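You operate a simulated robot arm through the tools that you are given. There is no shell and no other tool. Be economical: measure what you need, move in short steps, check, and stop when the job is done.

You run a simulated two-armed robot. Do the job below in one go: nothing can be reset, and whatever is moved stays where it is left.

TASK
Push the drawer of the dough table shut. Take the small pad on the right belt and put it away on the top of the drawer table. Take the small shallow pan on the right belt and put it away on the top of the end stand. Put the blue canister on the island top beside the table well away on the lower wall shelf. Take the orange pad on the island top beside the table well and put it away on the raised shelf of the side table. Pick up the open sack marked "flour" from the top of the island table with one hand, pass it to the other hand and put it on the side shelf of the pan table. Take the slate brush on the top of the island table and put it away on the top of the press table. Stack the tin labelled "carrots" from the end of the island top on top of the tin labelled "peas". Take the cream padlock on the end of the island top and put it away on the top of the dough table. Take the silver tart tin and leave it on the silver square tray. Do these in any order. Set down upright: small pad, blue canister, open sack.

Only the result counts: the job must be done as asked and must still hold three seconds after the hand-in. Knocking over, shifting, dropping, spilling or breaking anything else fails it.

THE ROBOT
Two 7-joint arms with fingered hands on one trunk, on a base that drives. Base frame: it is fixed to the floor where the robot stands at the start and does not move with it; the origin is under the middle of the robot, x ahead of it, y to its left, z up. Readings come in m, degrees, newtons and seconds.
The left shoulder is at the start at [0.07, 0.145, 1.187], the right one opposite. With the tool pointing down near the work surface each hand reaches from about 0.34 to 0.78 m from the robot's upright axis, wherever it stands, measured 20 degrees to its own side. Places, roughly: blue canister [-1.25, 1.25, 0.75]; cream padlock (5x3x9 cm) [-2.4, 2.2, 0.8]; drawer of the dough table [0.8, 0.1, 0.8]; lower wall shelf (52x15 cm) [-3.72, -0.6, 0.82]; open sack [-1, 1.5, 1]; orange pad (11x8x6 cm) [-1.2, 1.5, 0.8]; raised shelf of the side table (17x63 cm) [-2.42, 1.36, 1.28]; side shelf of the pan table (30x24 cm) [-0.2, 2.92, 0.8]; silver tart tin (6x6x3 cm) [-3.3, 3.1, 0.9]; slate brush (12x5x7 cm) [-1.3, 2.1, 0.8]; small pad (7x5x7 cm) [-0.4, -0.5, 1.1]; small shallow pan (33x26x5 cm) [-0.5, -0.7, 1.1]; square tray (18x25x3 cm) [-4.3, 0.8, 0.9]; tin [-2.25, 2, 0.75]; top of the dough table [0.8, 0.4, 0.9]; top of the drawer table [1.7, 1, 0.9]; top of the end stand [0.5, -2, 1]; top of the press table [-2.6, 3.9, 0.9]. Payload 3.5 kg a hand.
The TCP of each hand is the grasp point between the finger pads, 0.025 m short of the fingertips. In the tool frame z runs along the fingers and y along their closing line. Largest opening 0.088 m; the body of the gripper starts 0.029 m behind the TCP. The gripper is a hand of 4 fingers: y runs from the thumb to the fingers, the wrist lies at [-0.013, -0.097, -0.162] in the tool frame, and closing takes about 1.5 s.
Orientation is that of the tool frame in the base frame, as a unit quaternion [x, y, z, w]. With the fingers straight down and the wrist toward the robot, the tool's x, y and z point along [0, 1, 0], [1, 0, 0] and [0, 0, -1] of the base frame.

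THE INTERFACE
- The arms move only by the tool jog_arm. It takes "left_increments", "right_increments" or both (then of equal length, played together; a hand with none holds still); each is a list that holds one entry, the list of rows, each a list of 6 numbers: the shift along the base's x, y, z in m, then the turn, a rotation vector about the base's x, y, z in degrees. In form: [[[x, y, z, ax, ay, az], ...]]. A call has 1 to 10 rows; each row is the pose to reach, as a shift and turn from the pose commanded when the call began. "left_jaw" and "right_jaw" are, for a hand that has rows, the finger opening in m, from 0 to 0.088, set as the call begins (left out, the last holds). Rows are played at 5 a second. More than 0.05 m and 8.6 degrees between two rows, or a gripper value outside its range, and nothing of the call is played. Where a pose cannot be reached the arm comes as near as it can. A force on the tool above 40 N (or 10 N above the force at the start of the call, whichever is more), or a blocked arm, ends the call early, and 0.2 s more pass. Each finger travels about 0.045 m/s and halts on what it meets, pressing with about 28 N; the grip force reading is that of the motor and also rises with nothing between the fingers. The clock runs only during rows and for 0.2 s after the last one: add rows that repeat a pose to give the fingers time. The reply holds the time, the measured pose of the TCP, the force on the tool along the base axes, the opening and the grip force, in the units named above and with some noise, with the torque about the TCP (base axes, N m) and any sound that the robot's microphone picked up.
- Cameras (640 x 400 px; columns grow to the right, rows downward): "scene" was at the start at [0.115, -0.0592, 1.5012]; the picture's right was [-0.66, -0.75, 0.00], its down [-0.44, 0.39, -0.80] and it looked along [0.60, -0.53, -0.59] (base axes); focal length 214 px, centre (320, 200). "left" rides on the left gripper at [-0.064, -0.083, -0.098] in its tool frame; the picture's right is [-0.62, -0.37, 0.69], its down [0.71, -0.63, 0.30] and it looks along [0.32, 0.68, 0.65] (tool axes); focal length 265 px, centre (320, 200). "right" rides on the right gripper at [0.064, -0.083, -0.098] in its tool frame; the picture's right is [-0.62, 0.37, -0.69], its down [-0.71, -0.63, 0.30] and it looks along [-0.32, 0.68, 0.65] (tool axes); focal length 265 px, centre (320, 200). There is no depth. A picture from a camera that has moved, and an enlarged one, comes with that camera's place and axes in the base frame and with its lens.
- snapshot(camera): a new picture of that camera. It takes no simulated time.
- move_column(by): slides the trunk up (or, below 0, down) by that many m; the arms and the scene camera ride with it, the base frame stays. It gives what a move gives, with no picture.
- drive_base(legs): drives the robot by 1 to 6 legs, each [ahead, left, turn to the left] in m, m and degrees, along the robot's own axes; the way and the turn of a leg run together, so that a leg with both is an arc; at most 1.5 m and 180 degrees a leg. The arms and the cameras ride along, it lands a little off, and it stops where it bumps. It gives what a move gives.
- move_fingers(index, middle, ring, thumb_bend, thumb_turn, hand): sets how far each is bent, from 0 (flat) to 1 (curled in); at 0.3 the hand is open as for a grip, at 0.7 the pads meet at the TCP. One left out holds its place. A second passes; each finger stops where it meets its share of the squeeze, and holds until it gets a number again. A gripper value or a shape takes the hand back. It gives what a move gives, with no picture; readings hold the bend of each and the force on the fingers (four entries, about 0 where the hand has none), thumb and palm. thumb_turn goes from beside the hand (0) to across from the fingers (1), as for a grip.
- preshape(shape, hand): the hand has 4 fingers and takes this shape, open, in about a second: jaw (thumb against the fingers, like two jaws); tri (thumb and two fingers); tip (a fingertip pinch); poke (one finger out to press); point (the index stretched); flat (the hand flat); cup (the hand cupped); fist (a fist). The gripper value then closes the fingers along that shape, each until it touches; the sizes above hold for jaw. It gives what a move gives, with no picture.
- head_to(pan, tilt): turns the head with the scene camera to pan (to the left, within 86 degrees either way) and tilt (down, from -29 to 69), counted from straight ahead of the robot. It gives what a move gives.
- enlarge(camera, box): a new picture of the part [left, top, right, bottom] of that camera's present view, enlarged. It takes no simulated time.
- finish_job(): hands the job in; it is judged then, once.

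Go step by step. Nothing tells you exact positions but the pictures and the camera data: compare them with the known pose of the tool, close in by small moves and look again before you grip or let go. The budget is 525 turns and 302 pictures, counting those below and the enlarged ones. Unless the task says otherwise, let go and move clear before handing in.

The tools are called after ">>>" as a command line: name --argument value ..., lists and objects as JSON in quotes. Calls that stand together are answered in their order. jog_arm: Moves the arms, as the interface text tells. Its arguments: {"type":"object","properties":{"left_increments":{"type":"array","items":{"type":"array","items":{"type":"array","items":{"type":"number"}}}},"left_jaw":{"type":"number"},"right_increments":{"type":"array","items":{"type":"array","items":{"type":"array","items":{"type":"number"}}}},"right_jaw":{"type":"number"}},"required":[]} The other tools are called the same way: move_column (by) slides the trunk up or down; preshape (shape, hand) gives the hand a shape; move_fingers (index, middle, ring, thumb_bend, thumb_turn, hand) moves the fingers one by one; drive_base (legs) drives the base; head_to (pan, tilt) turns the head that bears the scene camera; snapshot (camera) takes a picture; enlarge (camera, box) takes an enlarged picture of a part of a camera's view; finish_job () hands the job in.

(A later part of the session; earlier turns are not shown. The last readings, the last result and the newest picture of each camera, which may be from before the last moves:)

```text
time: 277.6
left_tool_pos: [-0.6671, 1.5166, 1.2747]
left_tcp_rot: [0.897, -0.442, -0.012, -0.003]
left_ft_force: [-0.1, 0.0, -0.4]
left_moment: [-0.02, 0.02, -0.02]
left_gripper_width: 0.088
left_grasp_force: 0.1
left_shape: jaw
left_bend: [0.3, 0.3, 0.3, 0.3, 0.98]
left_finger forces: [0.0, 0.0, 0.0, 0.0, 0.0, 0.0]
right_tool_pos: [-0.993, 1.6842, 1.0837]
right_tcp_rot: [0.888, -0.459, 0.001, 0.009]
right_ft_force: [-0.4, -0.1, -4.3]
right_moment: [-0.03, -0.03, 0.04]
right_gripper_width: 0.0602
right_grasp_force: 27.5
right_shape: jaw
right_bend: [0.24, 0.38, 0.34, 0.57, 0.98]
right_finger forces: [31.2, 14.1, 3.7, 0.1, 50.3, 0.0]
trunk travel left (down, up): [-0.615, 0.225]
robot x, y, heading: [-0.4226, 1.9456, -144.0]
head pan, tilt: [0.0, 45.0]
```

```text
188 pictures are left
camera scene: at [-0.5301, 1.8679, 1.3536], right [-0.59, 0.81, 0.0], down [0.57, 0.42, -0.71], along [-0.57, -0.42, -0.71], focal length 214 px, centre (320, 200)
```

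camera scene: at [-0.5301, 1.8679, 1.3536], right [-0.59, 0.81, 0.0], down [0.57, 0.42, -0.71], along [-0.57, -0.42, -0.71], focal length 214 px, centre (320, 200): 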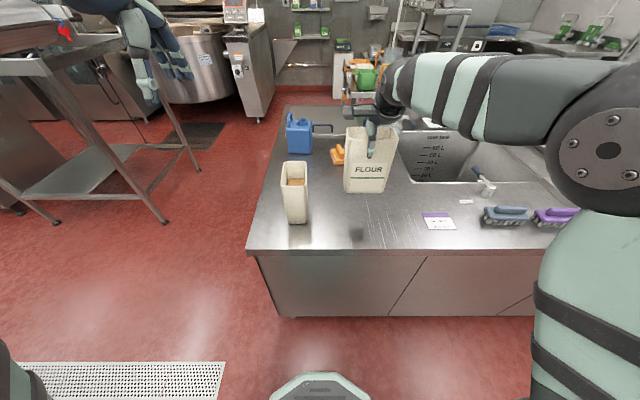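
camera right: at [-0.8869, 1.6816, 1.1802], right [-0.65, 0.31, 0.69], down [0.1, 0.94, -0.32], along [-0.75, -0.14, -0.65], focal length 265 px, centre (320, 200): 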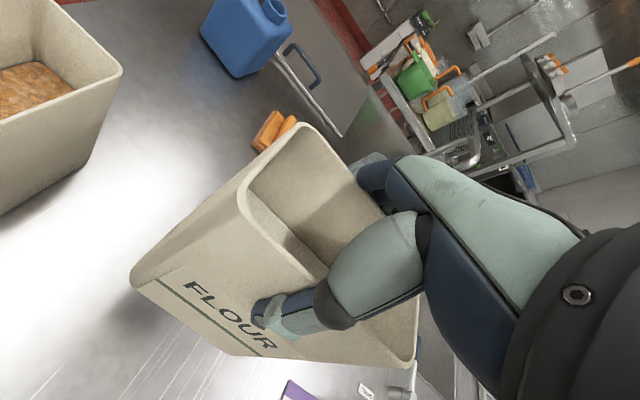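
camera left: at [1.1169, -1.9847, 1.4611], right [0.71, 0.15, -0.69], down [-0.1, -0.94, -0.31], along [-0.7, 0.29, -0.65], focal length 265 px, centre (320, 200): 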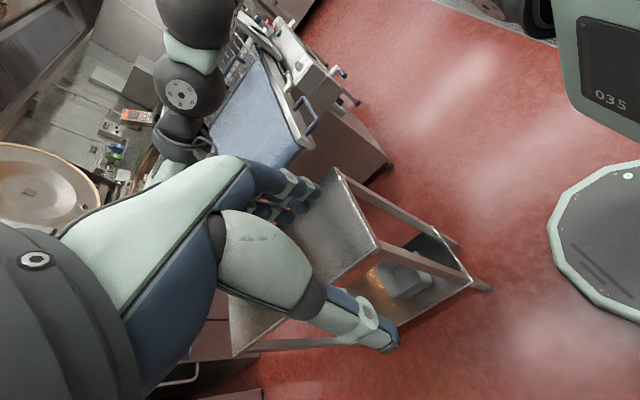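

The sack is held upright, about 0.44 kg. I back off a bit and turn the left hand to point right for the handover.

>>> drive_base --legs '[[-0.2, 0, 0]]'

>>> jog_arm --left_increments '[[[0.005, -0.01, -0.02, 7, 5.1, 0], [0.01, -0.02, -0.04, 14, 10.2, 0], [0.015, -0.03, -0.06, 21, 15.3, 0], [0.02, -0.04, -0.08, 28, 20.3, 0], [0.025, -0.05, -0.1, 35, 25.4, 0], [0.03, -0.06, -0.12, 42, 30.5, 0], [0.035, -0.07, -0.14, 49, 35.6, 0], [0.04, -0.07, -0.16, 56, 40.7, 0], [0.04, -0.07, -0.18, 63, 45.8, 0], [0.04, -0.07, -0.2, 68.5, 49.8, 0]]]' --right_increments '[[[0, 0, 0.01, 0, 0, 0], [0, 0, 0.02, 0, 0, 0], [0, 0, 0.03, 0, 0, 0], [0, 0, 0.04, 0, 0, 0], [0, 0, 0.04, 0, 0, 0], [0, 0, 0.04, 0, 0, 0], [0, 0, 0.04, 0, 0, 0], [0, 0, 0.04, 0, 0, 0], [0, 0, 0.04, 0, 0, 0], [0, 0, 0.04, 0, 0, 0]]]'

>>> snapshot --camera "scene"

```text
time: 279.2
left_tool_pos: [-0.5064, 1.6334, 1.2733]
left_tcp_rot: [0.898, -0.441, -0.01, -0.005]
left_ft_force: [0.6, 1.3, -0.2]
left_moment: [-0.01, 0.03, 0.03]
left_gripper_width: 0.0879
left_grasp_force: 0.1
left_shape: jaw
left_bend: [0.3, 0.3, 0.3, 0.3, 0.98]
left_finger forces: [0.0, 0.1, 0.0, 0.0, 0.0, 0.1]
right_tool_pos: [-0.8315, 1.7997, 1.0814]
right_tcp_rot: [0.888, -0.459, 0.0, 0.009]
right_ft_force: [-0.8, 0.7, -5.2]
right_moment: [-0.03, -0.01, -0.01]
right_gripper_width: 0.0605
right_grasp_force: 28.9
right_shape: jaw
right_bend: [0.24, 0.38, 0.34, 0.57, 0.98]
right_finger forces: [31.2, 14.1, 3.7, 0.1, 50.3, 0.1]
trunk travel left (down, up): [-0.615, 0.225]
robot x, y, heading: [-0.2605, 2.0639, -144.1]
head pan, tilt: [0.0, 45.0]
```

```text
refused: row 1 steps farther than a row can; nothing moved
```

```text
187 pictures are left
camera scene: at [-0.3696, 1.9846, 1.3533], right [-0.59, 0.81, 0.0], down [0.57, 0.42, -0.71], along [-0.57, -0.42, -0.71], focal length 214 px, centre (320, 200)
```

scene: 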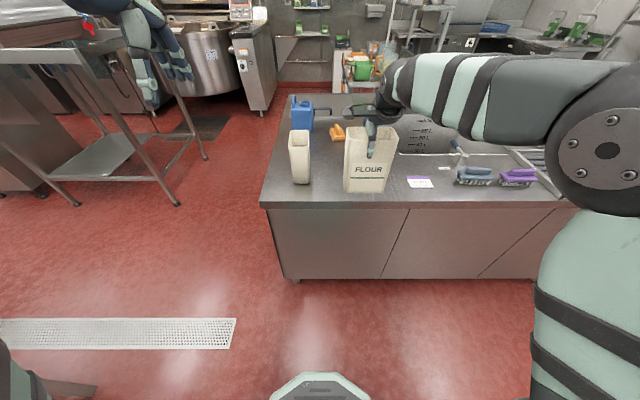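

>>> jog_arm --left_increments '[[[0, 0, -0.0255, 6.8, 4.95, 0], [0, 0, -0.051, 13.6, 9.9, 0], [0, 0, -0.0765, 20.4, 14.85, 0], [-0.01, 0.0, -0.102, 27.2, 19.8, 0], [-0.03, 0.0, -0.1275, 34, 24.7, 0], [-0.05, 0.0, -0.153, 40.8, 29.7, 0], [-0.08, 0.0, -0.1785, 47.6, 34.6, 0], [-0.11, 0.01, -0.204, 54.4, 39.6, 0], [-0.14, 0.01, -0.23, 61.2, 44.5, 0], [-0.17, 0.015, -0.255, 68, 49.5, 0]]]' --right_increments '[[[0, 0, 0.01, 0, 0, 0], [0, 0, 0.02, 0, 0, 0], [0, 0, 0.03, 0, 0, 0], [0, 0, 0.04, 0, 0, 0], [0, 0, 0.04, 0, 0, 0], [0, 0, 0.04, 0, 0, 0], [0, 0, 0.04, 0, 0, 0], [0, 0, 0.04, 0, 0, 0], [0, 0, 0.04, 0, 0, 0], [0, 0, 0.04, 0, 0, 0]]]'

>>> snapshot --camera "scene"

>>> snapshot --camera "left"

```text
time: 281.4
left_tool_pos: [-0.6758, 1.6481, 1.0186]
left_tcp_rot: [0.66, -0.321, -0.602, -0.316]
left_ft_force: [0.2, -0.2, 0.5]
left_moment: [-0.01, 0.01, -0.01]
left_gripper_width: 0.088
left_grasp_force: 0.1
left_shape: jaw
left_bend: [0.3, 0.3, 0.3, 0.3, 0.98]
left_finger forces: [0.0, 0.0, 0.1, 0.0, 0.0, 0.0]
right_tool_pos: [-0.8338, 1.7983, 1.121]
right_tcp_rot: [0.888, -0.46, 0.001, 0.009]
right_ft_force: [-1.5, -0.5, -4.7]
right_moment: [0.0, -0.01, 0.02]
right_gripper_width: 0.0602
right_grasp_force: 27.4
right_shape: jaw
right_bend: [0.24, 0.38, 0.34, 0.57, 0.98]
right_finger forces: [30.9, 14.2, 3.6, 0.0, 49.8, 0.0]
trunk travel left (down, up): [-0.615, 0.225]
robot x, y, heading: [-0.2604, 2.0679, -144.0]
head pan, tilt: [0.0, 45.0]
```

```text
186 pictures are left
camera scene: at [-0.3704, 1.9833, 1.3533], right [-0.59, 0.81, 0.0], down [0.57, 0.42, -0.71], along [-0.57, -0.41, -0.71], focal length 214 px, centre (320, 200)
```

scene: 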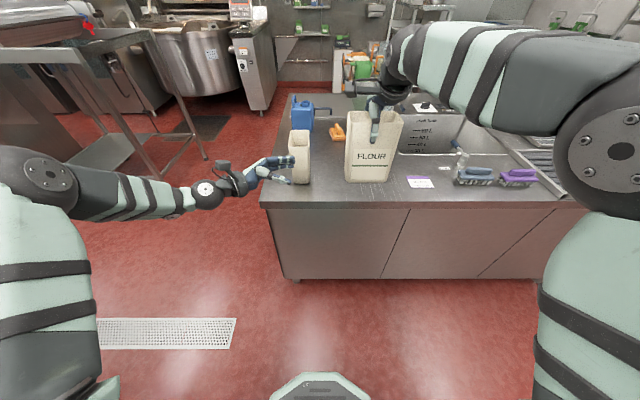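

```text
185 pictures are left
camera left: at [-0.5551, 1.6195, 1.0922], right [-0.16, 0.8, 0.58], down [0.38, 0.59, -0.72], along [-0.91, 0.1, -0.39], focal length 265 px, centre (320, 200)
```

left: 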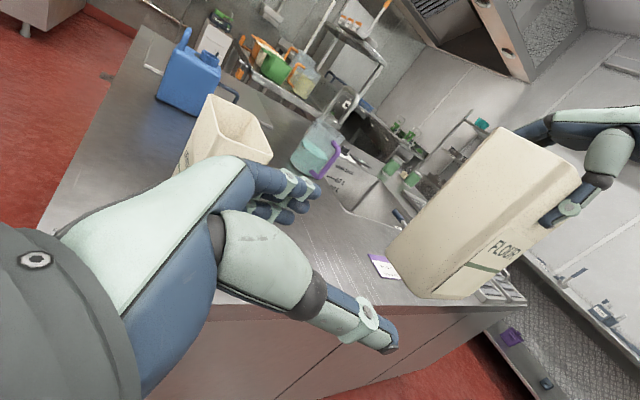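

Left hand is posed well; sack is ahead to its right. I bring it partway and check alignment.

>>> jog_arm --left_increments '[[[-0.026, 0.014, 0, 0, 0, 0], [-0.052, 0.028, 0, 0, 0, 0], [-0.079, 0.042, 0, 0, 0, 0]]]'

>>> snapshot --camera "left"

>>> enlarge --camera "scene" --box '[220, 90, 440, 230]'

```text
time: 282.2
left_tool_pos: [-0.7564, 1.6914, 1.0195]
left_tcp_rot: [0.661, -0.323, -0.6, -0.314]
left_ft_force: [-0.1, 0.5, 0.4]
left_moment: [-0.01, 0.0, -0.04]
left_gripper_width: 0.0882
left_grasp_force: 0.0
left_shape: jaw
left_bend: [0.3, 0.3, 0.3, 0.3, 0.98]
left_finger forces: [0.0, 0.0, 0.0, 0.1, 0.1, 0.0]
right_tool_pos: [-0.832, 1.8025, 1.1229]
right_tcp_rot: [0.888, -0.459, 0.002, 0.01]
right_ft_force: [0.3, -0.2, -5.1]
right_moment: [-0.03, 0.0, 0.02]
right_gripper_width: 0.0605
right_grasp_force: 28.2
right_shape: jaw
right_bend: [0.24, 0.38, 0.34, 0.57, 0.98]
right_finger forces: [30.7, 14.1, 3.7, 0.0, 49.7, 0.1]
trunk travel left (down, up): [-0.615, 0.225]
robot x, y, heading: [-0.2601, 2.0638, -143.9]
head pan, tilt: [0.0, 45.0]
```

```text
184 pictures are left
camera left: at [-0.634, 1.6648, 1.0935], right [-0.15, 0.81, 0.57], down [0.38, 0.58, -0.72], along [-0.91, 0.1, -0.39], focal length 265 px, centre (320, 200)
```

left: 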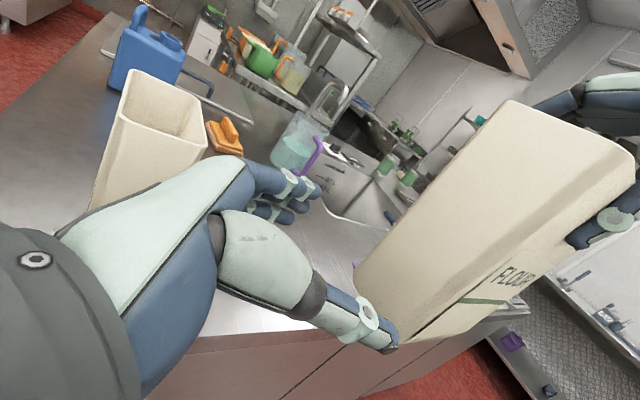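

```text
2.86 times, centred on (330, 160) of scene
camera zoom: at [-0.3693, 1.986, 1.3535], right [-0.59, 0.81, 0.0], down [0.57, 0.42, -0.71], along [-0.57, -0.42, -0.71], focal length 613 px, centre (291, 314)
```

zoom: 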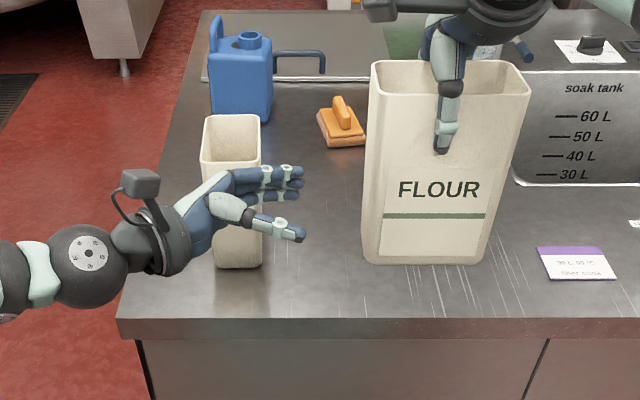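

Alignment looks right. I slide the left hand onto the sack from its left side.

>>> jog_arm --left_increments '[[[-0.015, 0.018, 0, 0, 0, 0], [-0.029, 0.038, 0, 0, 0, 0], [-0.041, 0.055, 0, 0, 0, 0]]]'

>>> snapshot --camera "left"

>>> enlarge --camera "scene" --box '[220, 90, 440, 230]'

```text
time: 283.0
left_tool_pos: [-0.7958, 1.7466, 1.0199]
left_tcp_rot: [0.66, -0.323, -0.6, -0.316]
left_ft_force: [-0.2, -0.1, -0.2]
left_moment: [0.01, -0.03, -0.02]
left_gripper_width: 0.0881
left_grasp_force: 0.0
left_shape: jaw
left_bend: [0.3, 0.3, 0.3, 0.3, 0.98]
left_finger forces: [0.1, 0.0, 0.1, 0.0, 0.1, 0.0]
right_tool_pos: [-0.8311, 1.8003, 1.1221]
right_tcp_rot: [0.888, -0.459, 0.002, 0.01]
right_ft_force: [-0.3, -0.3, -3.9]
right_moment: [-0.05, 0.03, 0.0]
right_gripper_width: 0.0605
right_grasp_force: 28.1
right_shape: jaw
right_bend: [0.24, 0.38, 0.34, 0.57, 0.98]
right_finger forces: [30.8, 14.1, 3.6, 0.1, 49.6, 0.1]
trunk travel left (down, up): [-0.615, 0.225]
robot x, y, heading: [-0.2639, 2.0636, -144.1]
head pan, tilt: [0.0, 45.0]
```

```text
182 pictures are left
camera left: at [-0.674, 1.7194, 1.0934], right [-0.15, 0.8, 0.57], down [0.38, 0.58, -0.72], along [-0.91, 0.11, -0.39], focal length 265 px, centre (320, 200)
```

left: 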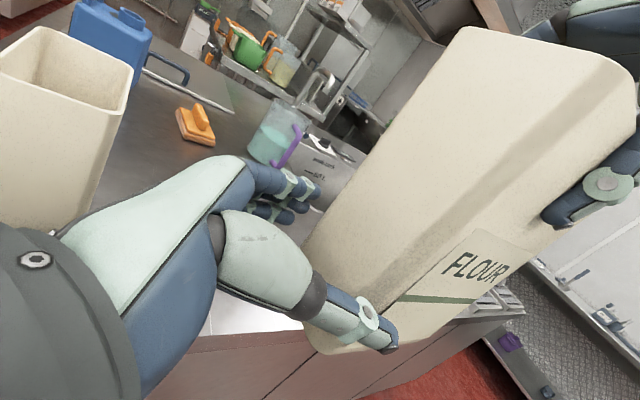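

```text
2.86 times, centred on (330, 160) of scene
camera zoom: at [-0.369, 1.9855, 1.3535], right [-0.59, 0.81, 0.0], down [0.57, 0.42, -0.71], along [-0.57, -0.42, -0.71], focal length 613 px, centre (291, 314)
```

zoom: 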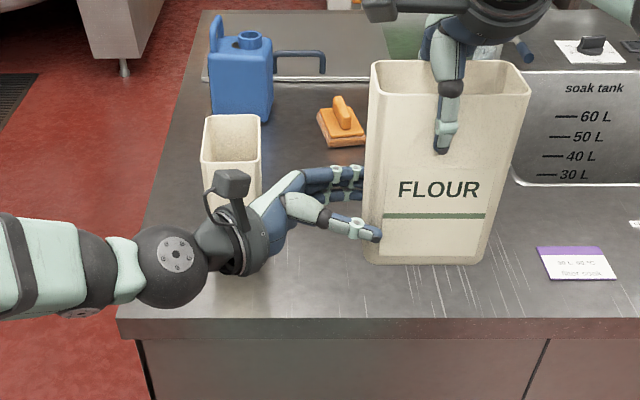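

Fingers go behind and the thumb in front. I advance 4 cm more and close.

>>> jog_arm --left_increments '[[[-0.012, 0.016, 0, 0, 0, 0], [-0.0235, 0.0324, 0, 0, 0, 0]]]'

>>> snapshot --camera "left"

```text
time: 283.6
left_tool_pos: [-0.8182, 1.7783, 1.0185]
left_tcp_rot: [0.66, -0.323, -0.6, -0.316]
left_ft_force: [9.7, -2.5, -1.1]
left_moment: [-0.02, 0.1, -0.27]
left_gripper_width: 0.0881
left_grasp_force: 0.0
left_shape: jaw
left_bend: [0.3, 0.3, 0.3, 0.25, 0.99]
left_finger forces: [0.1, 0.1, 0.1, 0.0, 9.4, 0.0]
right_tool_pos: [-0.8332, 1.8015, 1.1232]
right_tcp_rot: [0.888, -0.461, 0.0, 0.012]
right_ft_force: [-9.6, 3.1, -2.6]
right_moment: [0.21, 0.82, 0.07]
right_gripper_width: 0.0611
right_grasp_force: 28.7
right_shape: jaw
right_bend: [0.24, 0.37, 0.31, 0.57, 1.0]
right_finger forces: [28.6, 15.6, 7.6, 0.0, 46.7, 0.0]
trunk travel left (down, up): [-0.615, 0.225]
robot x, y, heading: [-0.2584, 2.0616, -143.8]
head pan, tilt: [0.0, 45.0]
```

```text
180 pictures are left
camera left: at [-0.6976, 1.7517, 1.093], right [-0.16, 0.81, 0.57], down [0.38, 0.58, -0.72], along [-0.91, 0.11, -0.4], focal length 265 px, centre (320, 200)
```

left: 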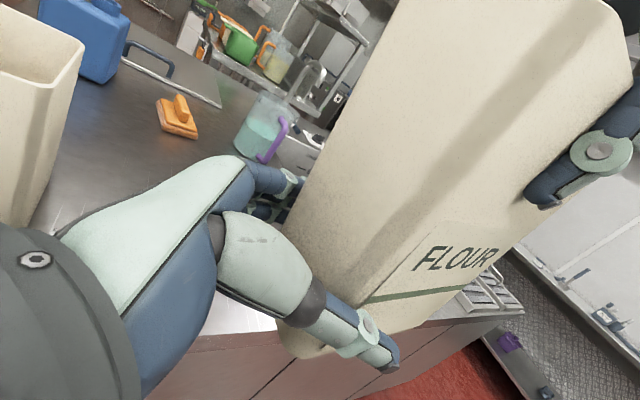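

>>> jog_arm --left_increments '[[[0, 0, 0, 0, 0, 0], [0, 0, 0, 0, 0, 0], [0, 0, 0, 0, 0, 0], [0, 0, 0, 0, 0, 0], [0, 0, 0, 0, 0, 0]]]' --left_jaw 0

>>> snapshot --camera "left"

```text
time: 284.8
left_tool_pos: [-0.8184, 1.7778, 1.0197]
left_tcp_rot: [0.66, -0.324, -0.6, -0.315]
left_ft_force: [14.3, -1.6, 0.3]
left_moment: [-0.05, 0.2, 0.03]
left_gripper_width: 0.0633
left_grasp_force: 27.7
left_shape: jaw
left_bend: [0.29, 0.41, 0.37, 0.38, 1.0]
left_finger forces: [18.4, 10.3, 4.0, 0.0, 47.2, 0.1]
right_tool_pos: [-0.8324, 1.8019, 1.1231]
right_tcp_rot: [0.888, -0.46, 0.0, 0.01]
right_ft_force: [-15.9, 1.6, -1.0]
right_moment: [0.11, 1.2, -0.29]
right_gripper_width: 0.0609
right_grasp_force: 28.4
right_shape: jaw
right_bend: [0.24, 0.37, 0.31, 0.57, 1.0]
right_finger forces: [31.6, 15.4, 6.8, 0.0, 42.9, 0.0]
trunk travel left (down, up): [-0.615, 0.225]
robot x, y, heading: [-0.2603, 2.0664, -143.8]
head pan, tilt: [0.0, 45.0]
```

```text
179 pictures are left
camera left: at [-0.697, 1.7513, 1.0933], right [-0.15, 0.8, 0.57], down [0.38, 0.58, -0.72], along [-0.91, 0.11, -0.39], focal length 265 px, centre (320, 200)
```

left: 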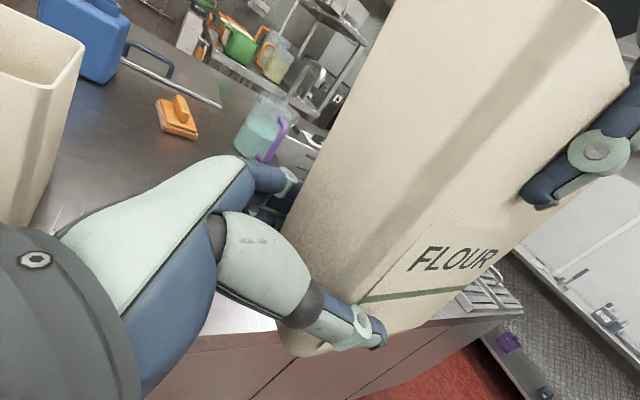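

Both hands hold it. The left grip is firm, so I open the right hand and lift it clear.

>>> jog_arm --right_increments '[[[0, 0, 0, 0, 0, 0], [0, 0, 0, 0, 0, 0], [0, 0, 0, 0, 0, 0], [0, 0, 0, 0, 0, 0], [0, 0, 0, 0, 0, 0]]]' --right_jaw 0.088

>>> jog_arm --right_increments '[[[0, 0, 0.02, 0, 0, 0], [0, 0, 0.05, 0, 0, 0], [0, 0, 0.08, 0, 0, 0], [-0.01, 0.02, 0.11, 0, 0, 0], [-0.03, 0.05, 0.14, 0, 0, 0]]]'

>>> snapshot --camera "scene"

```text
time: 286.0
left_tool_pos: [-0.8183, 1.7798, 1.0197]
left_tcp_rot: [0.659, -0.324, -0.601, -0.315]
left_ft_force: [2.8, -1.5, -2.3]
left_moment: [-0.07, 0.22, -0.05]
left_gripper_width: 0.0655
left_grasp_force: 27.7
left_shape: jaw
left_bend: [0.29, 0.4, 0.35, 0.41, 1.0]
left_finger forces: [20.7, 12.9, 4.1, 0.0, 43.6, 0.0]
right_tool_pos: [-0.8326, 1.8006, 1.1222]
right_tcp_rot: [0.888, -0.459, 0.002, 0.01]
right_ft_force: [-4.3, 1.1, 1.3]
right_moment: [-0.09, -0.01, -0.04]
right_gripper_width: 0.088
right_grasp_force: 0.1
right_shape: jaw
right_bend: [0.25, 0.3, 0.3, 0.27, 0.98]
right_finger forces: [11.8, 0.0, 0.1, 0.1, 9.0, 0.0]
trunk travel left (down, up): [-0.615, 0.225]
robot x, y, heading: [-0.2598, 2.0598, -143.9]
head pan, tilt: [0.0, 45.0]
```

```text
time: 287.2
left_tool_pos: [-0.8202, 1.7787, 1.0186]
left_tcp_rot: [0.661, -0.323, -0.6, -0.314]
left_ft_force: [-0.1, -0.4, -0.1]
left_moment: [-0.22, -0.15, 0.02]
left_gripper_width: 0.0663
left_grasp_force: 28.0
left_shape: jaw
left_bend: [0.29, 0.4, 0.34, 0.41, 1.0]
left_finger forces: [21.0, 13.2, 4.3, 0.0, 39.8, 0.1]
right_tool_pos: [-0.8639, 1.8522, 1.2618]
right_tcp_rot: [0.888, -0.459, 0.003, 0.009]
right_ft_force: [-1.1, -0.5, 1.3]
right_moment: [0.01, -0.02, -0.02]
right_gripper_width: 0.088
right_grasp_force: 0.0
right_shape: jaw
right_bend: [0.3, 0.3, 0.3, 0.3, 0.98]
right_finger forces: [0.0, 0.0, 0.1, 0.0, 0.0, 0.1]
trunk travel left (down, up): [-0.615, 0.225]
robot x, y, heading: [-0.2626, 2.0607, -144.0]
head pan, tilt: [0.0, 45.0]
```

```text
178 pictures are left
camera scene: at [-0.3702, 1.9867, 1.3534], right [-0.59, 0.81, 0.0], down [0.57, 0.42, -0.71], along [-0.57, -0.42, -0.71], focal length 214 px, centre (320, 200)
```

scene: 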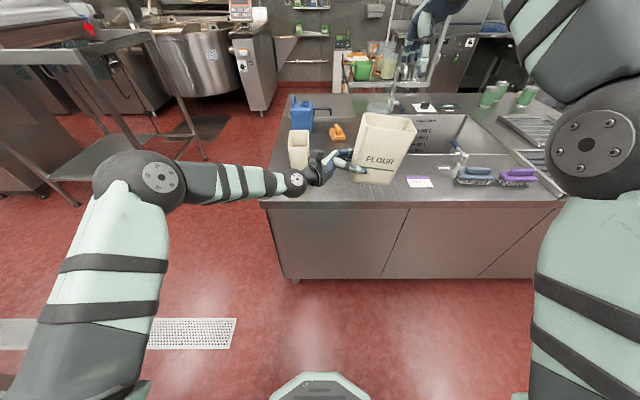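

The left hand now holds the sack alone. I turn toward the pan table side and look.

>>> drive_base --legs '[[0, 0, -90]]'

>>> head_to --pan -45 --tilt 40

>>> snapshot --camera "scene"

```text
time: 291.4
left_tool_pos: [-0.5467, 2.6216, 1.0196]
left_tcp_rot: [-0.238, 0.695, 0.201, 0.648]
left_ft_force: [-0.8, -0.2, -0.3]
left_moment: [-0.14, 0.24, 0.03]
left_gripper_width: 0.0665
left_grasp_force: 27.5
left_shape: jaw
left_bend: [0.29, 0.4, 0.34, 0.41, 1.0]
left_finger forces: [20.4, 12.9, 3.9, 0.0, 38.9, 0.0]
right_tool_pos: [-0.4748, 2.6642, 1.264]
right_tcp_rot: [-0.303, 0.953, 0.006, -0.007]
right_ft_force: [-0.2, 0.4, 0.3]
right_moment: [-0.01, 0.02, -0.02]
right_gripper_width: 0.0879
right_grasp_force: 0.1
right_shape: jaw
right_bend: [0.3, 0.3, 0.3, 0.3, 0.98]
right_finger forces: [0.0, 0.0, 0.0, 0.1, 0.1, 0.1]
trunk travel left (down, up): [-0.615, 0.225]
robot x, y, heading: [-0.2605, 2.0693, 125.9]
head pan, tilt: [0.0, 45.0]
```

```text
time: 292.5
left_tool_pos: [-0.547, 2.6214, 1.0191]
left_tcp_rot: [-0.238, 0.695, 0.201, 0.648]
left_ft_force: [-0.1, -1.1, 0.6]
left_moment: [-0.16, 0.2, 0.0]
left_gripper_width: 0.0663
left_grasp_force: 27.6
left_shape: jaw
left_bend: [0.29, 0.4, 0.34, 0.41, 1.0]
left_finger forces: [20.4, 12.9, 4.2, 0.1, 38.9, 0.0]
right_tool_pos: [-0.4751, 2.6651, 1.2621]
right_tcp_rot: [-0.303, 0.953, 0.006, -0.007]
right_ft_force: [-0.4, 0.7, 0.1]
right_moment: [0.04, 0.03, 0.03]
right_gripper_width: 0.0881
right_grasp_force: 0.0
right_shape: jaw
right_bend: [0.3, 0.3, 0.3, 0.3, 0.98]
right_finger forces: [0.0, 0.0, 0.0, 0.1, 0.1, 0.0]
trunk travel left (down, up): [-0.615, 0.225]
robot x, y, heading: [-0.2604, 2.0675, 125.8]
head pan, tilt: [-45.0, 40.0]
```

```text
177 pictures are left
camera scene: at [-0.2783, 2.1886, 1.3607], right [0.99, -0.15, 0.0], down [-0.1, -0.64, -0.77], along [0.12, 0.76, -0.64], focal length 214 px, centre (320, 200)
```

scene: 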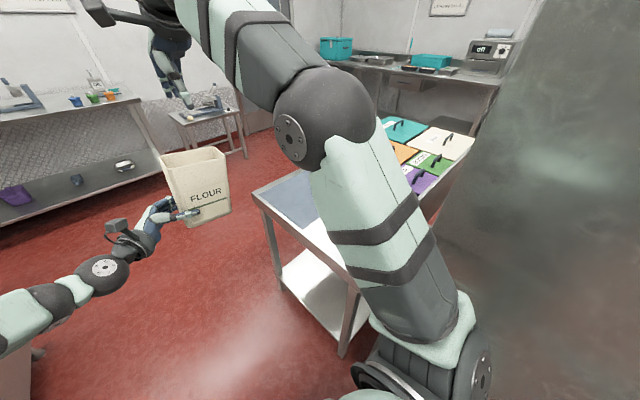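

The side shelf is the bluish panel at the near end of the pan table. I raise the trunk, move along the aisle and face it.

>>> move_column --by 0.15

>>> drive_base --legs '[[0, 0.17, 0], [0.65, 0, 0], [0, 0, -90]]'

>>> head_to --pan 0 --tilt 45

>>> snapshot --camera "scene"

```text
time: 294.3
left_tool_pos: [-0.5473, 2.6228, 1.17]
left_tcp_rot: [-0.239, 0.695, 0.201, 0.647]
left_ft_force: [0.0, 0.0, -4.2]
left_moment: [-0.14, 0.19, 0.01]
left_gripper_width: 0.0662
left_grasp_force: 27.8
left_shape: jaw
left_bend: [0.29, 0.4, 0.34, 0.41, 1.0]
left_finger forces: [20.4, 12.8, 4.1, 0.0, 38.9, 0.1]
right_tool_pos: [-0.475, 2.6654, 1.413]
right_tcp_rot: [-0.303, 0.953, 0.006, -0.007]
right_ft_force: [0.5, 0.3, 0.0]
right_moment: [-0.02, 0.0, 0.02]
right_gripper_width: 0.0877
right_grasp_force: 0.2
right_shape: jaw
right_bend: [0.3, 0.3, 0.3, 0.3, 0.98]
right_finger forces: [0.0, 0.0, 0.0, 0.0, 0.0, 0.0]
trunk travel left (down, up): [-0.765, 0.075]
robot x, y, heading: [-0.2591, 2.0645, 126.0]
head pan, tilt: [-45.0, 40.0]
```

```text
time: 302.8
left_tool_pos: [-0.227, 2.7794, 1.1703]
left_tcp_rot: [0.32, 0.662, -0.312, 0.602]
left_ft_force: [-0.8, 0.1, -4.9]
left_moment: [0.25, 0.13, -0.01]
left_gripper_width: 0.0664
left_grasp_force: 28.4
left_shape: jaw
left_bend: [0.29, 0.4, 0.34, 0.41, 1.0]
left_finger forces: [19.8, 12.6, 4.0, 0.1, 37.8, 0.0]
right_tool_pos: [-0.1828, 2.7078, 1.4124]
right_tcp_rot: [0.455, 0.89, 0.009, -0.001]
right_ft_force: [0.6, 0.6, 0.2]
right_moment: [-0.02, 0.01, -0.04]
right_gripper_width: 0.0879
right_grasp_force: 0.1
right_shape: jaw
right_bend: [0.3, 0.3, 0.3, 0.3, 0.98]
right_finger forces: [0.0, 0.0, 0.1, 0.0, 0.1, 0.1]
trunk travel left (down, up): [-0.765, 0.075]
robot x, y, heading: [-0.7859, 2.4883, 36.8]
head pan, tilt: [-45.0, 40.0]
```

```text
time: 303.9
left_tool_pos: [-0.2278, 2.7784, 1.1689]
left_tcp_rot: [0.32, 0.662, -0.312, 0.602]
left_ft_force: [0.0, -0.1, -3.7]
left_moment: [0.21, 0.13, -0.04]
left_gripper_width: 0.0664
left_grasp_force: 27.8
left_shape: jaw
left_bend: [0.29, 0.4, 0.34, 0.41, 1.0]
left_finger forces: [19.9, 12.6, 4.0, 0.0, 37.9, 0.0]
right_tool_pos: [-0.1837, 2.7079, 1.4125]
right_tcp_rot: [0.456, 0.89, 0.009, 0.0]
right_ft_force: [0.3, 0.9, 0.9]
right_moment: [-0.02, 0.02, 0.01]
right_gripper_width: 0.0876
right_grasp_force: 0.1
right_shape: jaw
right_bend: [0.3, 0.3, 0.3, 0.3, 0.98]
right_finger forces: [0.0, 0.0, 0.0, 0.1, 0.1, 0.0]
trunk travel left (down, up): [-0.765, 0.075]
robot x, y, heading: [-0.7822, 2.4894, 36.6]
head pan, tilt: [0.0, 45.0]
```

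```text
176 pictures are left
camera scene: at [-0.676, 2.5658, 1.5035], right [0.6, -0.8, 0.0], down [-0.57, -0.42, -0.71], along [0.57, 0.42, -0.71], focal length 214 px, centre (320, 200)
```

scene: 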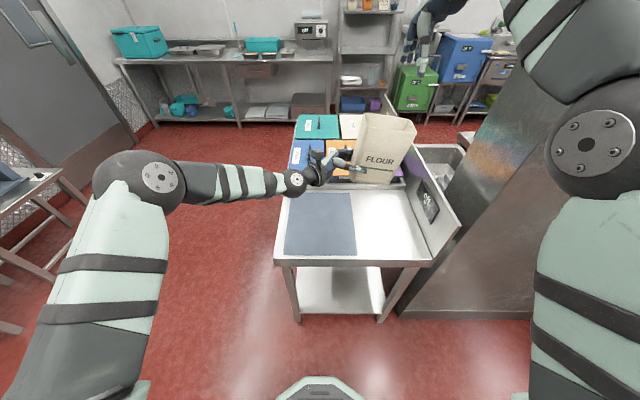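

The mat at the table's near left is the side shelf. I line the sack up over it by driving, then lower the trunk.

>>> drive_base --legs '[[0.08, 0.127, -0.6]]'

>>> move_column --by -0.2

>>> snapshot --camera "scene"

>>> snapshot --camera "left"

```text
time: 305.3
left_tool_pos: [-0.2357, 2.9209, 1.1688]
left_tcp_rot: [0.324, 0.661, -0.315, 0.599]
left_ft_force: [-0.6, 0.5, -4.7]
left_moment: [0.23, 0.14, 0.02]
left_gripper_width: 0.0665
left_grasp_force: 28.6
left_shape: jaw
left_bend: [0.29, 0.4, 0.34, 0.41, 1.0]
left_finger forces: [19.8, 12.6, 4.0, 0.0, 37.9, 0.1]
right_tool_pos: [-0.1916, 2.8484, 1.4133]
right_tcp_rot: [0.46, 0.888, 0.011, -0.003]
right_ft_force: [0.3, 0.2, -0.5]
right_moment: [0.0, 0.01, -0.01]
right_gripper_width: 0.0879
right_grasp_force: 0.0
right_shape: jaw
right_bend: [0.3, 0.3, 0.3, 0.3, 0.98]
right_finger forces: [0.0, 0.0, 0.0, 0.1, 0.0, 0.1]
trunk travel left (down, up): [-0.765, 0.075]
robot x, y, heading: [-0.7961, 2.6366, 36.2]
head pan, tilt: [0.0, 45.0]
```

```text
time: 307.4
left_tool_pos: [-0.2356, 2.9227, 0.9697]
left_tcp_rot: [0.323, 0.66, -0.315, 0.6]
left_ft_force: [0.0, -0.1, -5.4]
left_moment: [0.21, 0.14, -0.04]
left_gripper_width: 0.0665
left_grasp_force: 28.1
left_shape: jaw
left_bend: [0.29, 0.4, 0.34, 0.41, 1.0]
left_finger forces: [19.8, 12.6, 4.0, 0.0, 37.8, 0.0]
right_tool_pos: [-0.1943, 2.8519, 1.2129]
right_tcp_rot: [0.459, 0.888, 0.01, -0.001]
right_ft_force: [0.5, -0.1, 0.8]
right_moment: [0.0, 0.02, 0.03]
right_gripper_width: 0.0879
right_grasp_force: 0.1
right_shape: jaw
right_bend: [0.3, 0.3, 0.3, 0.3, 0.98]
right_finger forces: [0.0, 0.0, 0.0, 0.1, 0.0, 0.1]
trunk travel left (down, up): [-0.565, 0.275]
robot x, y, heading: [-0.7905, 2.639, 36.0]
head pan, tilt: [0.0, 45.0]
```

```text
175 pictures are left
camera scene: at [-0.6869, 2.7137, 1.3036], right [0.59, -0.81, 0.0], down [-0.57, -0.42, -0.71], along [0.57, 0.42, -0.71], focal length 214 px, centre (320, 200)
```

scene: 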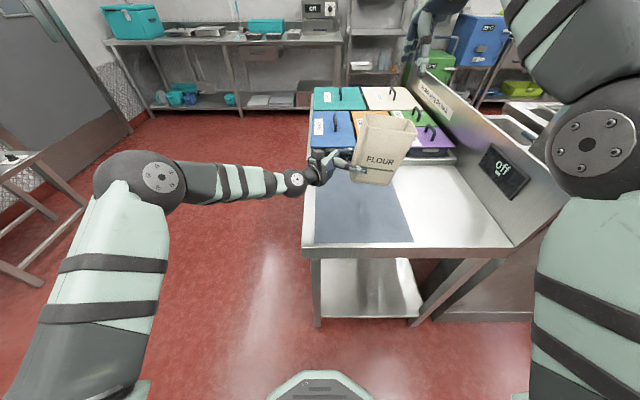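

```text
174 pictures are left
camera left: at [-0.3564, 2.949, 1.0433], right [0.15, -0.81, 0.57], down [-0.38, -0.58, -0.72], along [0.91, -0.11, -0.4], focal length 265 px, centre (320, 200)
```

left: 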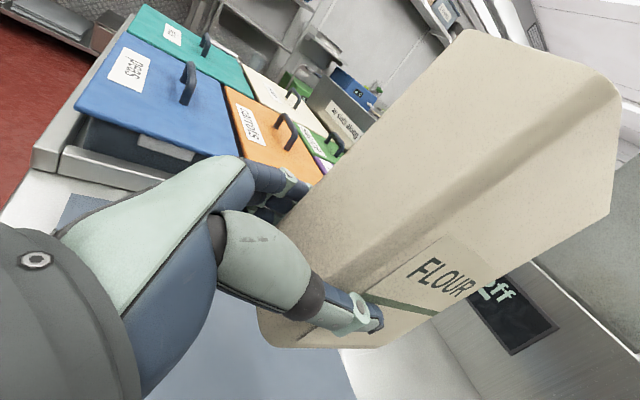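

The sack is centred over the mat. I lower further in small steps.

>>> move_column --by -0.05

>>> enlarge --camera "scene" --box '[260, 90, 480, 260]'

```text
time: 308.4
left_tool_pos: [-0.2359, 2.9231, 0.9196]
left_tcp_rot: [0.323, 0.66, -0.315, 0.6]
left_ft_force: [-0.3, -0.5, -4.2]
left_moment: [0.23, 0.1, 0.01]
left_gripper_width: 0.0667
left_grasp_force: 28.2
left_shape: jaw
left_bend: [0.29, 0.4, 0.34, 0.41, 1.0]
left_finger forces: [19.9, 12.6, 4.0, 0.0, 37.8, 0.0]
right_tool_pos: [-0.1927, 2.8523, 1.1626]
right_tcp_rot: [0.46, 0.888, 0.01, -0.001]
right_ft_force: [-0.4, -0.1, -0.6]
right_moment: [0.0, 0.04, 0.02]
right_gripper_width: 0.0877
right_grasp_force: 0.1
right_shape: jaw
right_bend: [0.3, 0.3, 0.3, 0.3, 0.98]
right_finger forces: [0.0, 0.0, 0.1, 0.1, 0.0, 0.0]
trunk travel left (down, up): [-0.515, 0.325]
robot x, y, heading: [-0.7931, 2.6356, 36.1]
head pan, tilt: [0.0, 45.0]
```

```text
2.35 times, centred on (370, 175) of scene
camera zoom: at [-0.6871, 2.7136, 1.2535], right [0.59, -0.81, 0.0], down [-0.57, -0.42, -0.71], along [0.57, 0.42, -0.71], focal length 505 px, centre (202, 259)
```

zoom: 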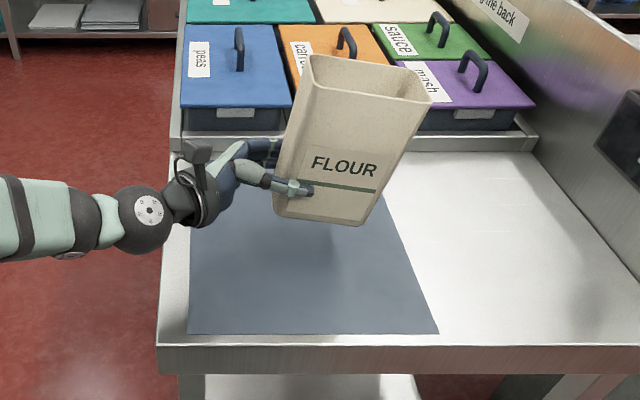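

The sack leans about 8° to the right. I level it with the wrist.

>>> jog_arm --left_increments '[[[0, 0, 0, -3.2, -2.35, 0], [0, 0, 0, -6.5, -4.7, 0]]]'

>>> enlarge --camera "scene" --box '[260, 90, 480, 260]'

>>> snapshot --camera "right"

```text
time: 309.0
left_tool_pos: [-0.2369, 2.9232, 0.9194]
left_tcp_rot: [0.3, 0.616, -0.34, 0.644]
left_ft_force: [0.4, -0.2, -4.1]
left_moment: [0.23, 0.09, 0.0]
left_gripper_width: 0.0663
left_grasp_force: 27.9
left_shape: jaw
left_bend: [0.29, 0.4, 0.34, 0.41, 1.0]
left_finger forces: [19.9, 12.5, 4.0, 0.0, 37.9, 0.0]
right_tool_pos: [-0.1933, 2.8501, 1.1625]
right_tcp_rot: [0.46, 0.888, 0.01, -0.002]
right_ft_force: [0.0, 0.7, 0.3]
right_moment: [0.02, 0.0, -0.03]
right_gripper_width: 0.0878
right_grasp_force: 0.1
right_shape: jaw
right_bend: [0.3, 0.3, 0.3, 0.3, 0.98]
right_finger forces: [0.0, 0.1, 0.0, 0.1, 0.0, 0.1]
trunk travel left (down, up): [-0.515, 0.325]
robot x, y, heading: [-0.7936, 2.6382, 35.9]
head pan, tilt: [0.0, 45.0]
```

```text
2.35 times, centred on (370, 175) of scene
camera zoom: at [-0.6868, 2.7141, 1.2535], right [0.59, -0.81, 0.0], down [-0.57, -0.42, -0.71], along [0.57, 0.42, -0.71], focal length 505 px, centre (202, 259)
```

zoom: 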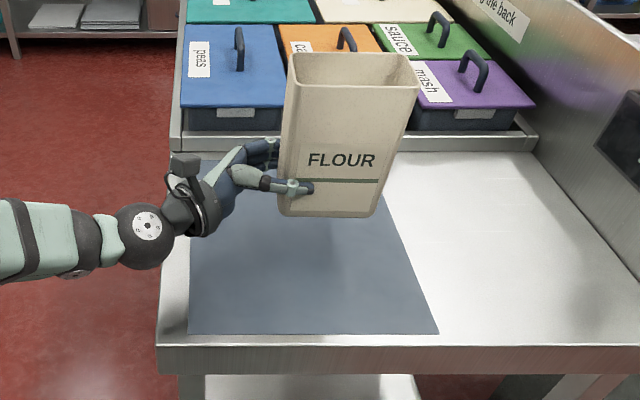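

```text
171 pictures are left
camera right: at [-0.2987, 2.8542, 1.2594], right [0.65, -0.31, 0.69], down [-0.1, -0.94, -0.32], along [0.75, 0.14, -0.65], focal length 265 px, centre (320, 200)
```

right: 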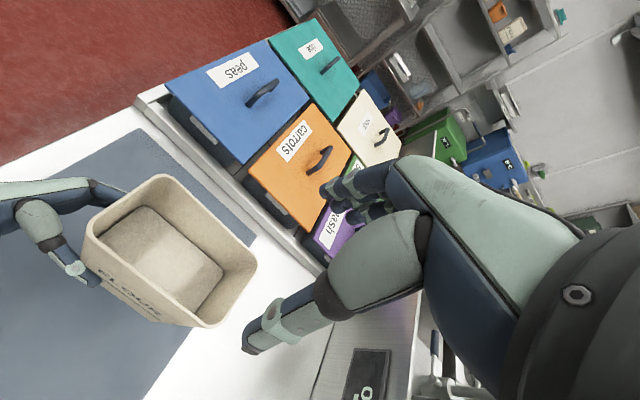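

>>> jog_arm --left_increments '[[[-0.018, 0.024, 0, 0, 0, 0], [-0.018, 0.024, -0.02, 0, 0, 0], [-0.018, 0.024, -0.035, 0, 0, 0]]]'

>>> enlarge --camera "scene" --box '[260, 90, 480, 260]'

```text
time: 309.8
left_tool_pos: [-0.255, 2.9472, 0.8843]
left_tcp_rot: [0.301, 0.615, -0.339, 0.645]
left_ft_force: [0.8, 0.2, -4.7]
left_moment: [0.21, 0.1, 0.0]
left_gripper_width: 0.0666
left_grasp_force: 28.0
left_shape: jaw
left_bend: [0.29, 0.4, 0.34, 0.42, 1.0]
left_finger forces: [20.1, 12.6, 4.1, 0.0, 38.2, 0.1]
right_tool_pos: [-0.1925, 2.8513, 1.1628]
right_tcp_rot: [0.459, 0.888, 0.01, -0.001]
right_ft_force: [0.6, 0.6, 0.3]
right_moment: [0.01, 0.05, 0.02]
right_gripper_width: 0.0877
right_grasp_force: 0.0
right_shape: jaw
right_bend: [0.3, 0.3, 0.3, 0.3, 0.98]
right_finger forces: [0.0, 0.0, 0.1, 0.0, 0.0, 0.0]
trunk travel left (down, up): [-0.515, 0.325]
robot x, y, heading: [-0.7944, 2.636, 36.1]
head pan, tilt: [0.0, 45.0]
```

```text
2.35 times, centred on (370, 175) of scene
camera zoom: at [-0.687, 2.7143, 1.2535], right [0.59, -0.81, 0.0], down [-0.57, -0.42, -0.71], along [0.57, 0.42, -0.71], focal length 505 px, centre (202, 259)
```

zoom: 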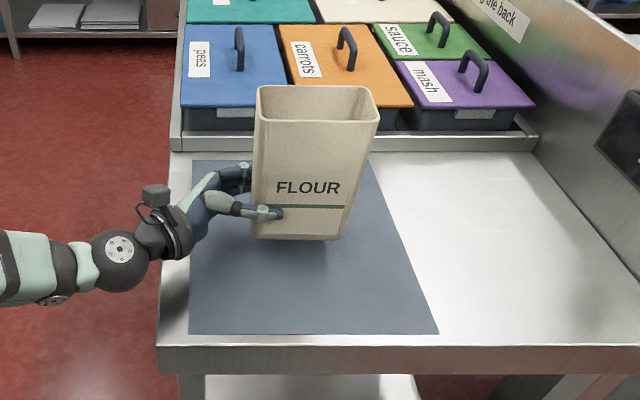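

>>> jog_arm --left_increments '[[[0, 0, -0.01, 0, 0, 0], [0, 0, -0.018, 0, 0, 0], [0, 0, -0.024, 0, 0, 0]]]'

>>> enlarge --camera "scene" --box '[260, 90, 480, 260]'

```text
time: 310.6
left_tool_pos: [-0.2544, 2.9469, 0.8596]
left_tcp_rot: [0.302, 0.616, -0.338, 0.645]
left_ft_force: [-0.3, 0.9, -5.7]
left_moment: [0.18, 0.11, -0.03]
left_gripper_width: 0.0665
left_grasp_force: 27.9
left_shape: jaw
left_bend: [0.29, 0.4, 0.34, 0.42, 1.0]
left_finger forces: [20.0, 12.6, 4.3, 0.1, 38.2, 0.0]
right_tool_pos: [-0.193, 2.8511, 1.1618]
right_tcp_rot: [0.46, 0.888, 0.009, -0.001]
right_ft_force: [0.2, -0.3, 0.4]
right_moment: [-0.03, -0.02, -0.03]
right_gripper_width: 0.0881
right_grasp_force: 0.0
right_shape: jaw
right_bend: [0.3, 0.3, 0.3, 0.3, 0.98]
right_finger forces: [0.0, 0.0, 0.0, 0.0, 0.0, 0.0]
trunk travel left (down, up): [-0.515, 0.325]
robot x, y, heading: [-0.7937, 2.6372, 36.0]
head pan, tilt: [0.0, 45.0]
```

```text
2.35 times, centred on (370, 175) of scene
camera zoom: at [-0.6867, 2.714, 1.2535], right [0.59, -0.81, 0.0], down [-0.57, -0.42, -0.71], along [0.57, 0.42, -0.71], focal length 505 px, centre (202, 259)
```

zoom: 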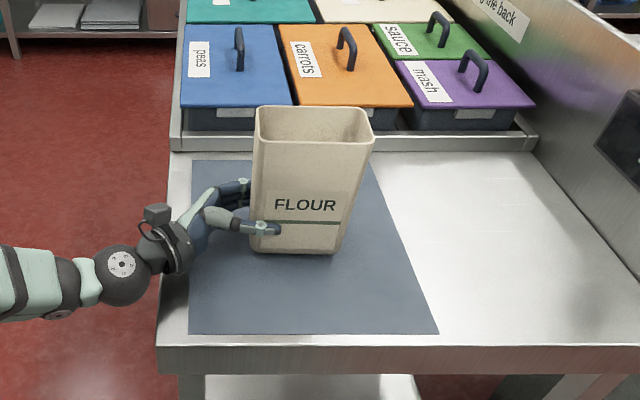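

>>> jog_arm --left_increments '[[[0, 0, -0.005, 0, 0, 0], [0, 0, -0.01, 0, 0, 0], [0, 0, -0.015, 0, 0, 0]]]'

>>> enlarge --camera "scene" --box '[260, 130, 400, 240]'

```text
time: 311.4
left_tool_pos: [-0.2552, 2.9475, 0.8524]
left_tcp_rot: [0.303, 0.613, -0.335, 0.648]
left_ft_force: [0.2, -0.5, -3.0]
left_moment: [0.16, 0.16, 0.01]
left_gripper_width: 0.0664
left_grasp_force: 28.3
left_shape: jaw
left_bend: [0.29, 0.4, 0.34, 0.42, 0.98]
left_finger forces: [21.5, 12.3, 3.8, 0.1, 38.4, 0.0]
right_tool_pos: [-0.1938, 2.8502, 1.1629]
right_tcp_rot: [0.459, 0.888, 0.012, -0.001]
right_ft_force: [0.7, -0.3, -0.7]
right_moment: [-0.01, -0.01, 0.0]
right_gripper_width: 0.0879
right_grasp_force: 0.2
right_shape: jaw
right_bend: [0.3, 0.3, 0.3, 0.3, 0.98]
right_finger forces: [0.0, 0.1, 0.0, 0.0, 0.1, 0.0]
trunk travel left (down, up): [-0.515, 0.325]
robot x, y, heading: [-0.7899, 2.6388, 36.1]
head pan, tilt: [0.0, 45.0]
```

```text
3.64 times, centred on (330, 185) of scene
camera zoom: at [-0.6886, 2.7128, 1.2542], right [0.59, -0.81, 0.0], down [-0.57, -0.42, -0.71], along [0.57, 0.42, -0.71], focal length 780 px, centre (284, 254)
```

zoom: 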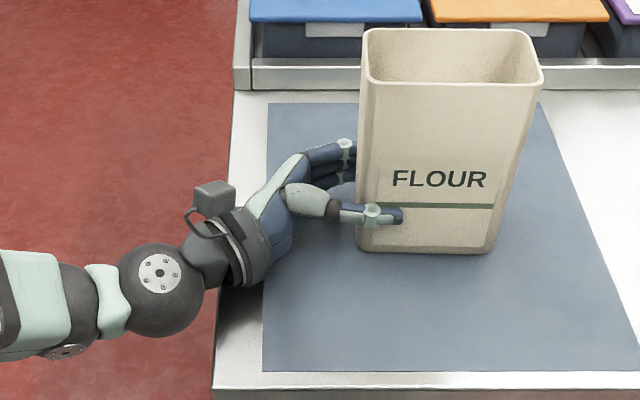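

>>> snapshot --camera "left"

>>> snapshot --camera "right"

```text
167 pictures are left
camera left: at [-0.3811, 2.9811, 0.9103], right [0.1, -0.74, 0.67], down [-0.31, -0.66, -0.68], along [0.94, -0.14, -0.29], focal length 265 px, centre (320, 200)
```

left: 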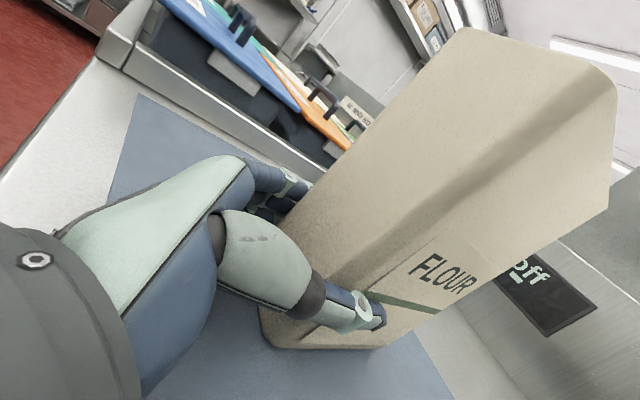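

```text
166 pictures are left
camera right: at [-0.3006, 2.8529, 1.261], right [0.65, -0.31, 0.69], down [-0.1, -0.94, -0.32], along [0.75, 0.14, -0.64], focal length 265 px, centre (320, 200)
```

right: 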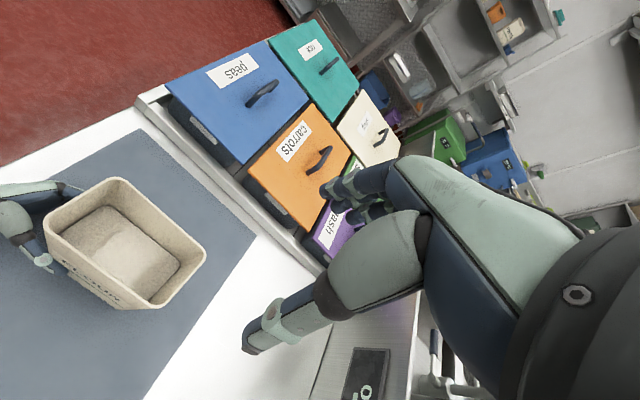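

>>> jog_arm --left_increments '[[[0, 0, -0.008, 0, 0, 0], [0, 0, -0.014, 0, 0, 0]]]'

```text
time: 312.0
left_tool_pos: [-0.2559, 2.9472, 0.8551]
left_tcp_rot: [0.31, 0.605, -0.328, 0.656]
left_ft_force: [-0.1, 0.5, -5.3]
left_moment: [0.22, 0.15, 0.0]
left_gripper_width: 0.0668
left_grasp_force: 27.8
left_shape: jaw
left_bend: [0.29, 0.4, 0.34, 0.42, 0.99]
left_finger forces: [21.1, 12.8, 4.4, 0.1, 39.9, 0.1]
right_tool_pos: [-0.2, 2.8473, 1.1692]
right_tcp_rot: [0.459, 0.889, 0.014, 0.001]
right_ft_force: [-0.1, 0.3, 0.0]
right_moment: [-0.01, -0.02, 0.02]
right_gripper_width: 0.0878
right_grasp_force: 0.0
right_shape: jaw
right_bend: [0.3, 0.3, 0.3, 0.3, 0.98]
right_finger forces: [0.1, 0.0, 0.1, 0.1, 0.0, 0.0]
trunk travel left (down, up): [-0.515, 0.325]
robot x, y, heading: [-0.7909, 2.6419, 36.1]
head pan, tilt: [0.0, 45.0]
```

The wrist rests on the table edge before the sack touches. I raise slightly, shift left 2.5 cm and roll the wrist up by a few degrees.

>>> jog_arm --left_increments '[[[0, 0, 0.015, 0, 0, 0], [-0.007, 0.01, 0.015, 2.4, 1.8, 0], [-0.015, 0.02, 0.015, 4.9, 3.5, 0]]]'

>>> jog_arm --left_increments '[[[0, 0, -0.008, 0, 0, 0], [0, 0, -0.016, 0, 0, 0], [0, 0, -0.022, 0, 0, 0]]]'

>>> enlarge --camera "scene" --box '[260, 130, 400, 240]'

```text
time: 312.8
left_tool_pos: [-0.272, 2.9622, 0.847]
left_tcp_rot: [0.32, 0.646, -0.324, 0.612]
left_ft_force: [0.2, -7.2, 13.1]
left_moment: [0.02, -0.51, -0.18]
left_gripper_width: 0.0673
left_grasp_force: 28.1
left_shape: jaw
left_bend: [0.73, 0.4, 0.34, 0.42, 0.96]
left_finger forces: [20.8, 12.0, 3.6, 0.0, 41.0, 0.0]
right_tool_pos: [-0.1968, 2.8476, 1.1641]
right_tcp_rot: [0.459, 0.888, 0.011, -0.001]
right_ft_force: [0.4, 0.4, -0.3]
right_moment: [-0.03, 0.0, -0.01]
right_gripper_width: 0.0877
right_grasp_force: 0.1
right_shape: jaw
right_bend: [0.3, 0.3, 0.3, 0.3, 0.98]
right_finger forces: [0.1, 0.0, 0.1, 0.0, 0.0, 0.1]
trunk travel left (down, up): [-0.515, 0.325]
robot x, y, heading: [-0.7945, 2.6367, 35.8]
head pan, tilt: [0.0, 45.0]
```

```text
time: 313.6
left_tool_pos: [-0.2697, 2.9648, 0.8427]
left_tcp_rot: [0.322, 0.634, -0.32, 0.626]
left_ft_force: [-6.7, -5.2, 17.3]
left_moment: [0.03, -0.24, -0.06]
left_gripper_width: 0.0663
left_grasp_force: 27.9
left_shape: jaw
left_bend: [0.73, 0.4, 0.35, 0.41, 0.93]
left_finger forces: [19.3, 11.2, 3.5, 0.0, 42.8, 0.0]
right_tool_pos: [-0.1957, 2.8507, 1.1639]
right_tcp_rot: [0.458, 0.889, 0.012, -0.001]
right_ft_force: [-0.8, 1.1, -0.5]
right_moment: [-0.01, 0.03, -0.02]
right_gripper_width: 0.0879
right_grasp_force: 0.2
right_shape: jaw
right_bend: [0.3, 0.3, 0.3, 0.3, 0.98]
right_finger forces: [0.1, 0.0, 0.1, 0.0, 0.0, 0.0]
trunk travel left (down, up): [-0.515, 0.325]
robot x, y, heading: [-0.79, 2.6407, 36.2]
head pan, tilt: [0.0, 45.0]
stopped in row 3 (left hand): the force on the tool passed its limit at 42 N (the readings are from after the stop); the commanded pose is now the measured one
```

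```text
3.64 times, centred on (330, 185) of scene
camera zoom: at [-0.6901, 2.7129, 1.2535], right [0.59, -0.81, 0.0], down [-0.57, -0.42, -0.71], along [0.57, 0.42, -0.71], focal length 780 px, centre (284, 254)
```

zoom: 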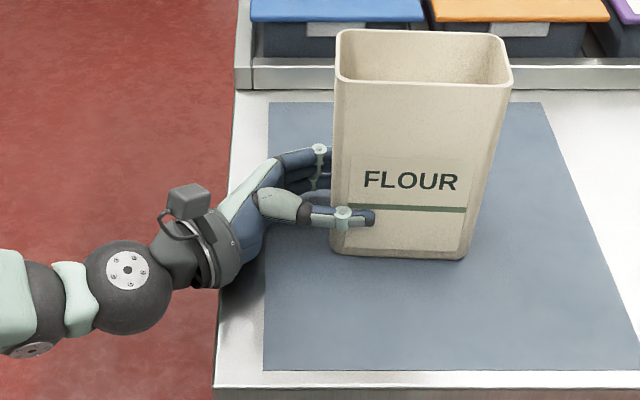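

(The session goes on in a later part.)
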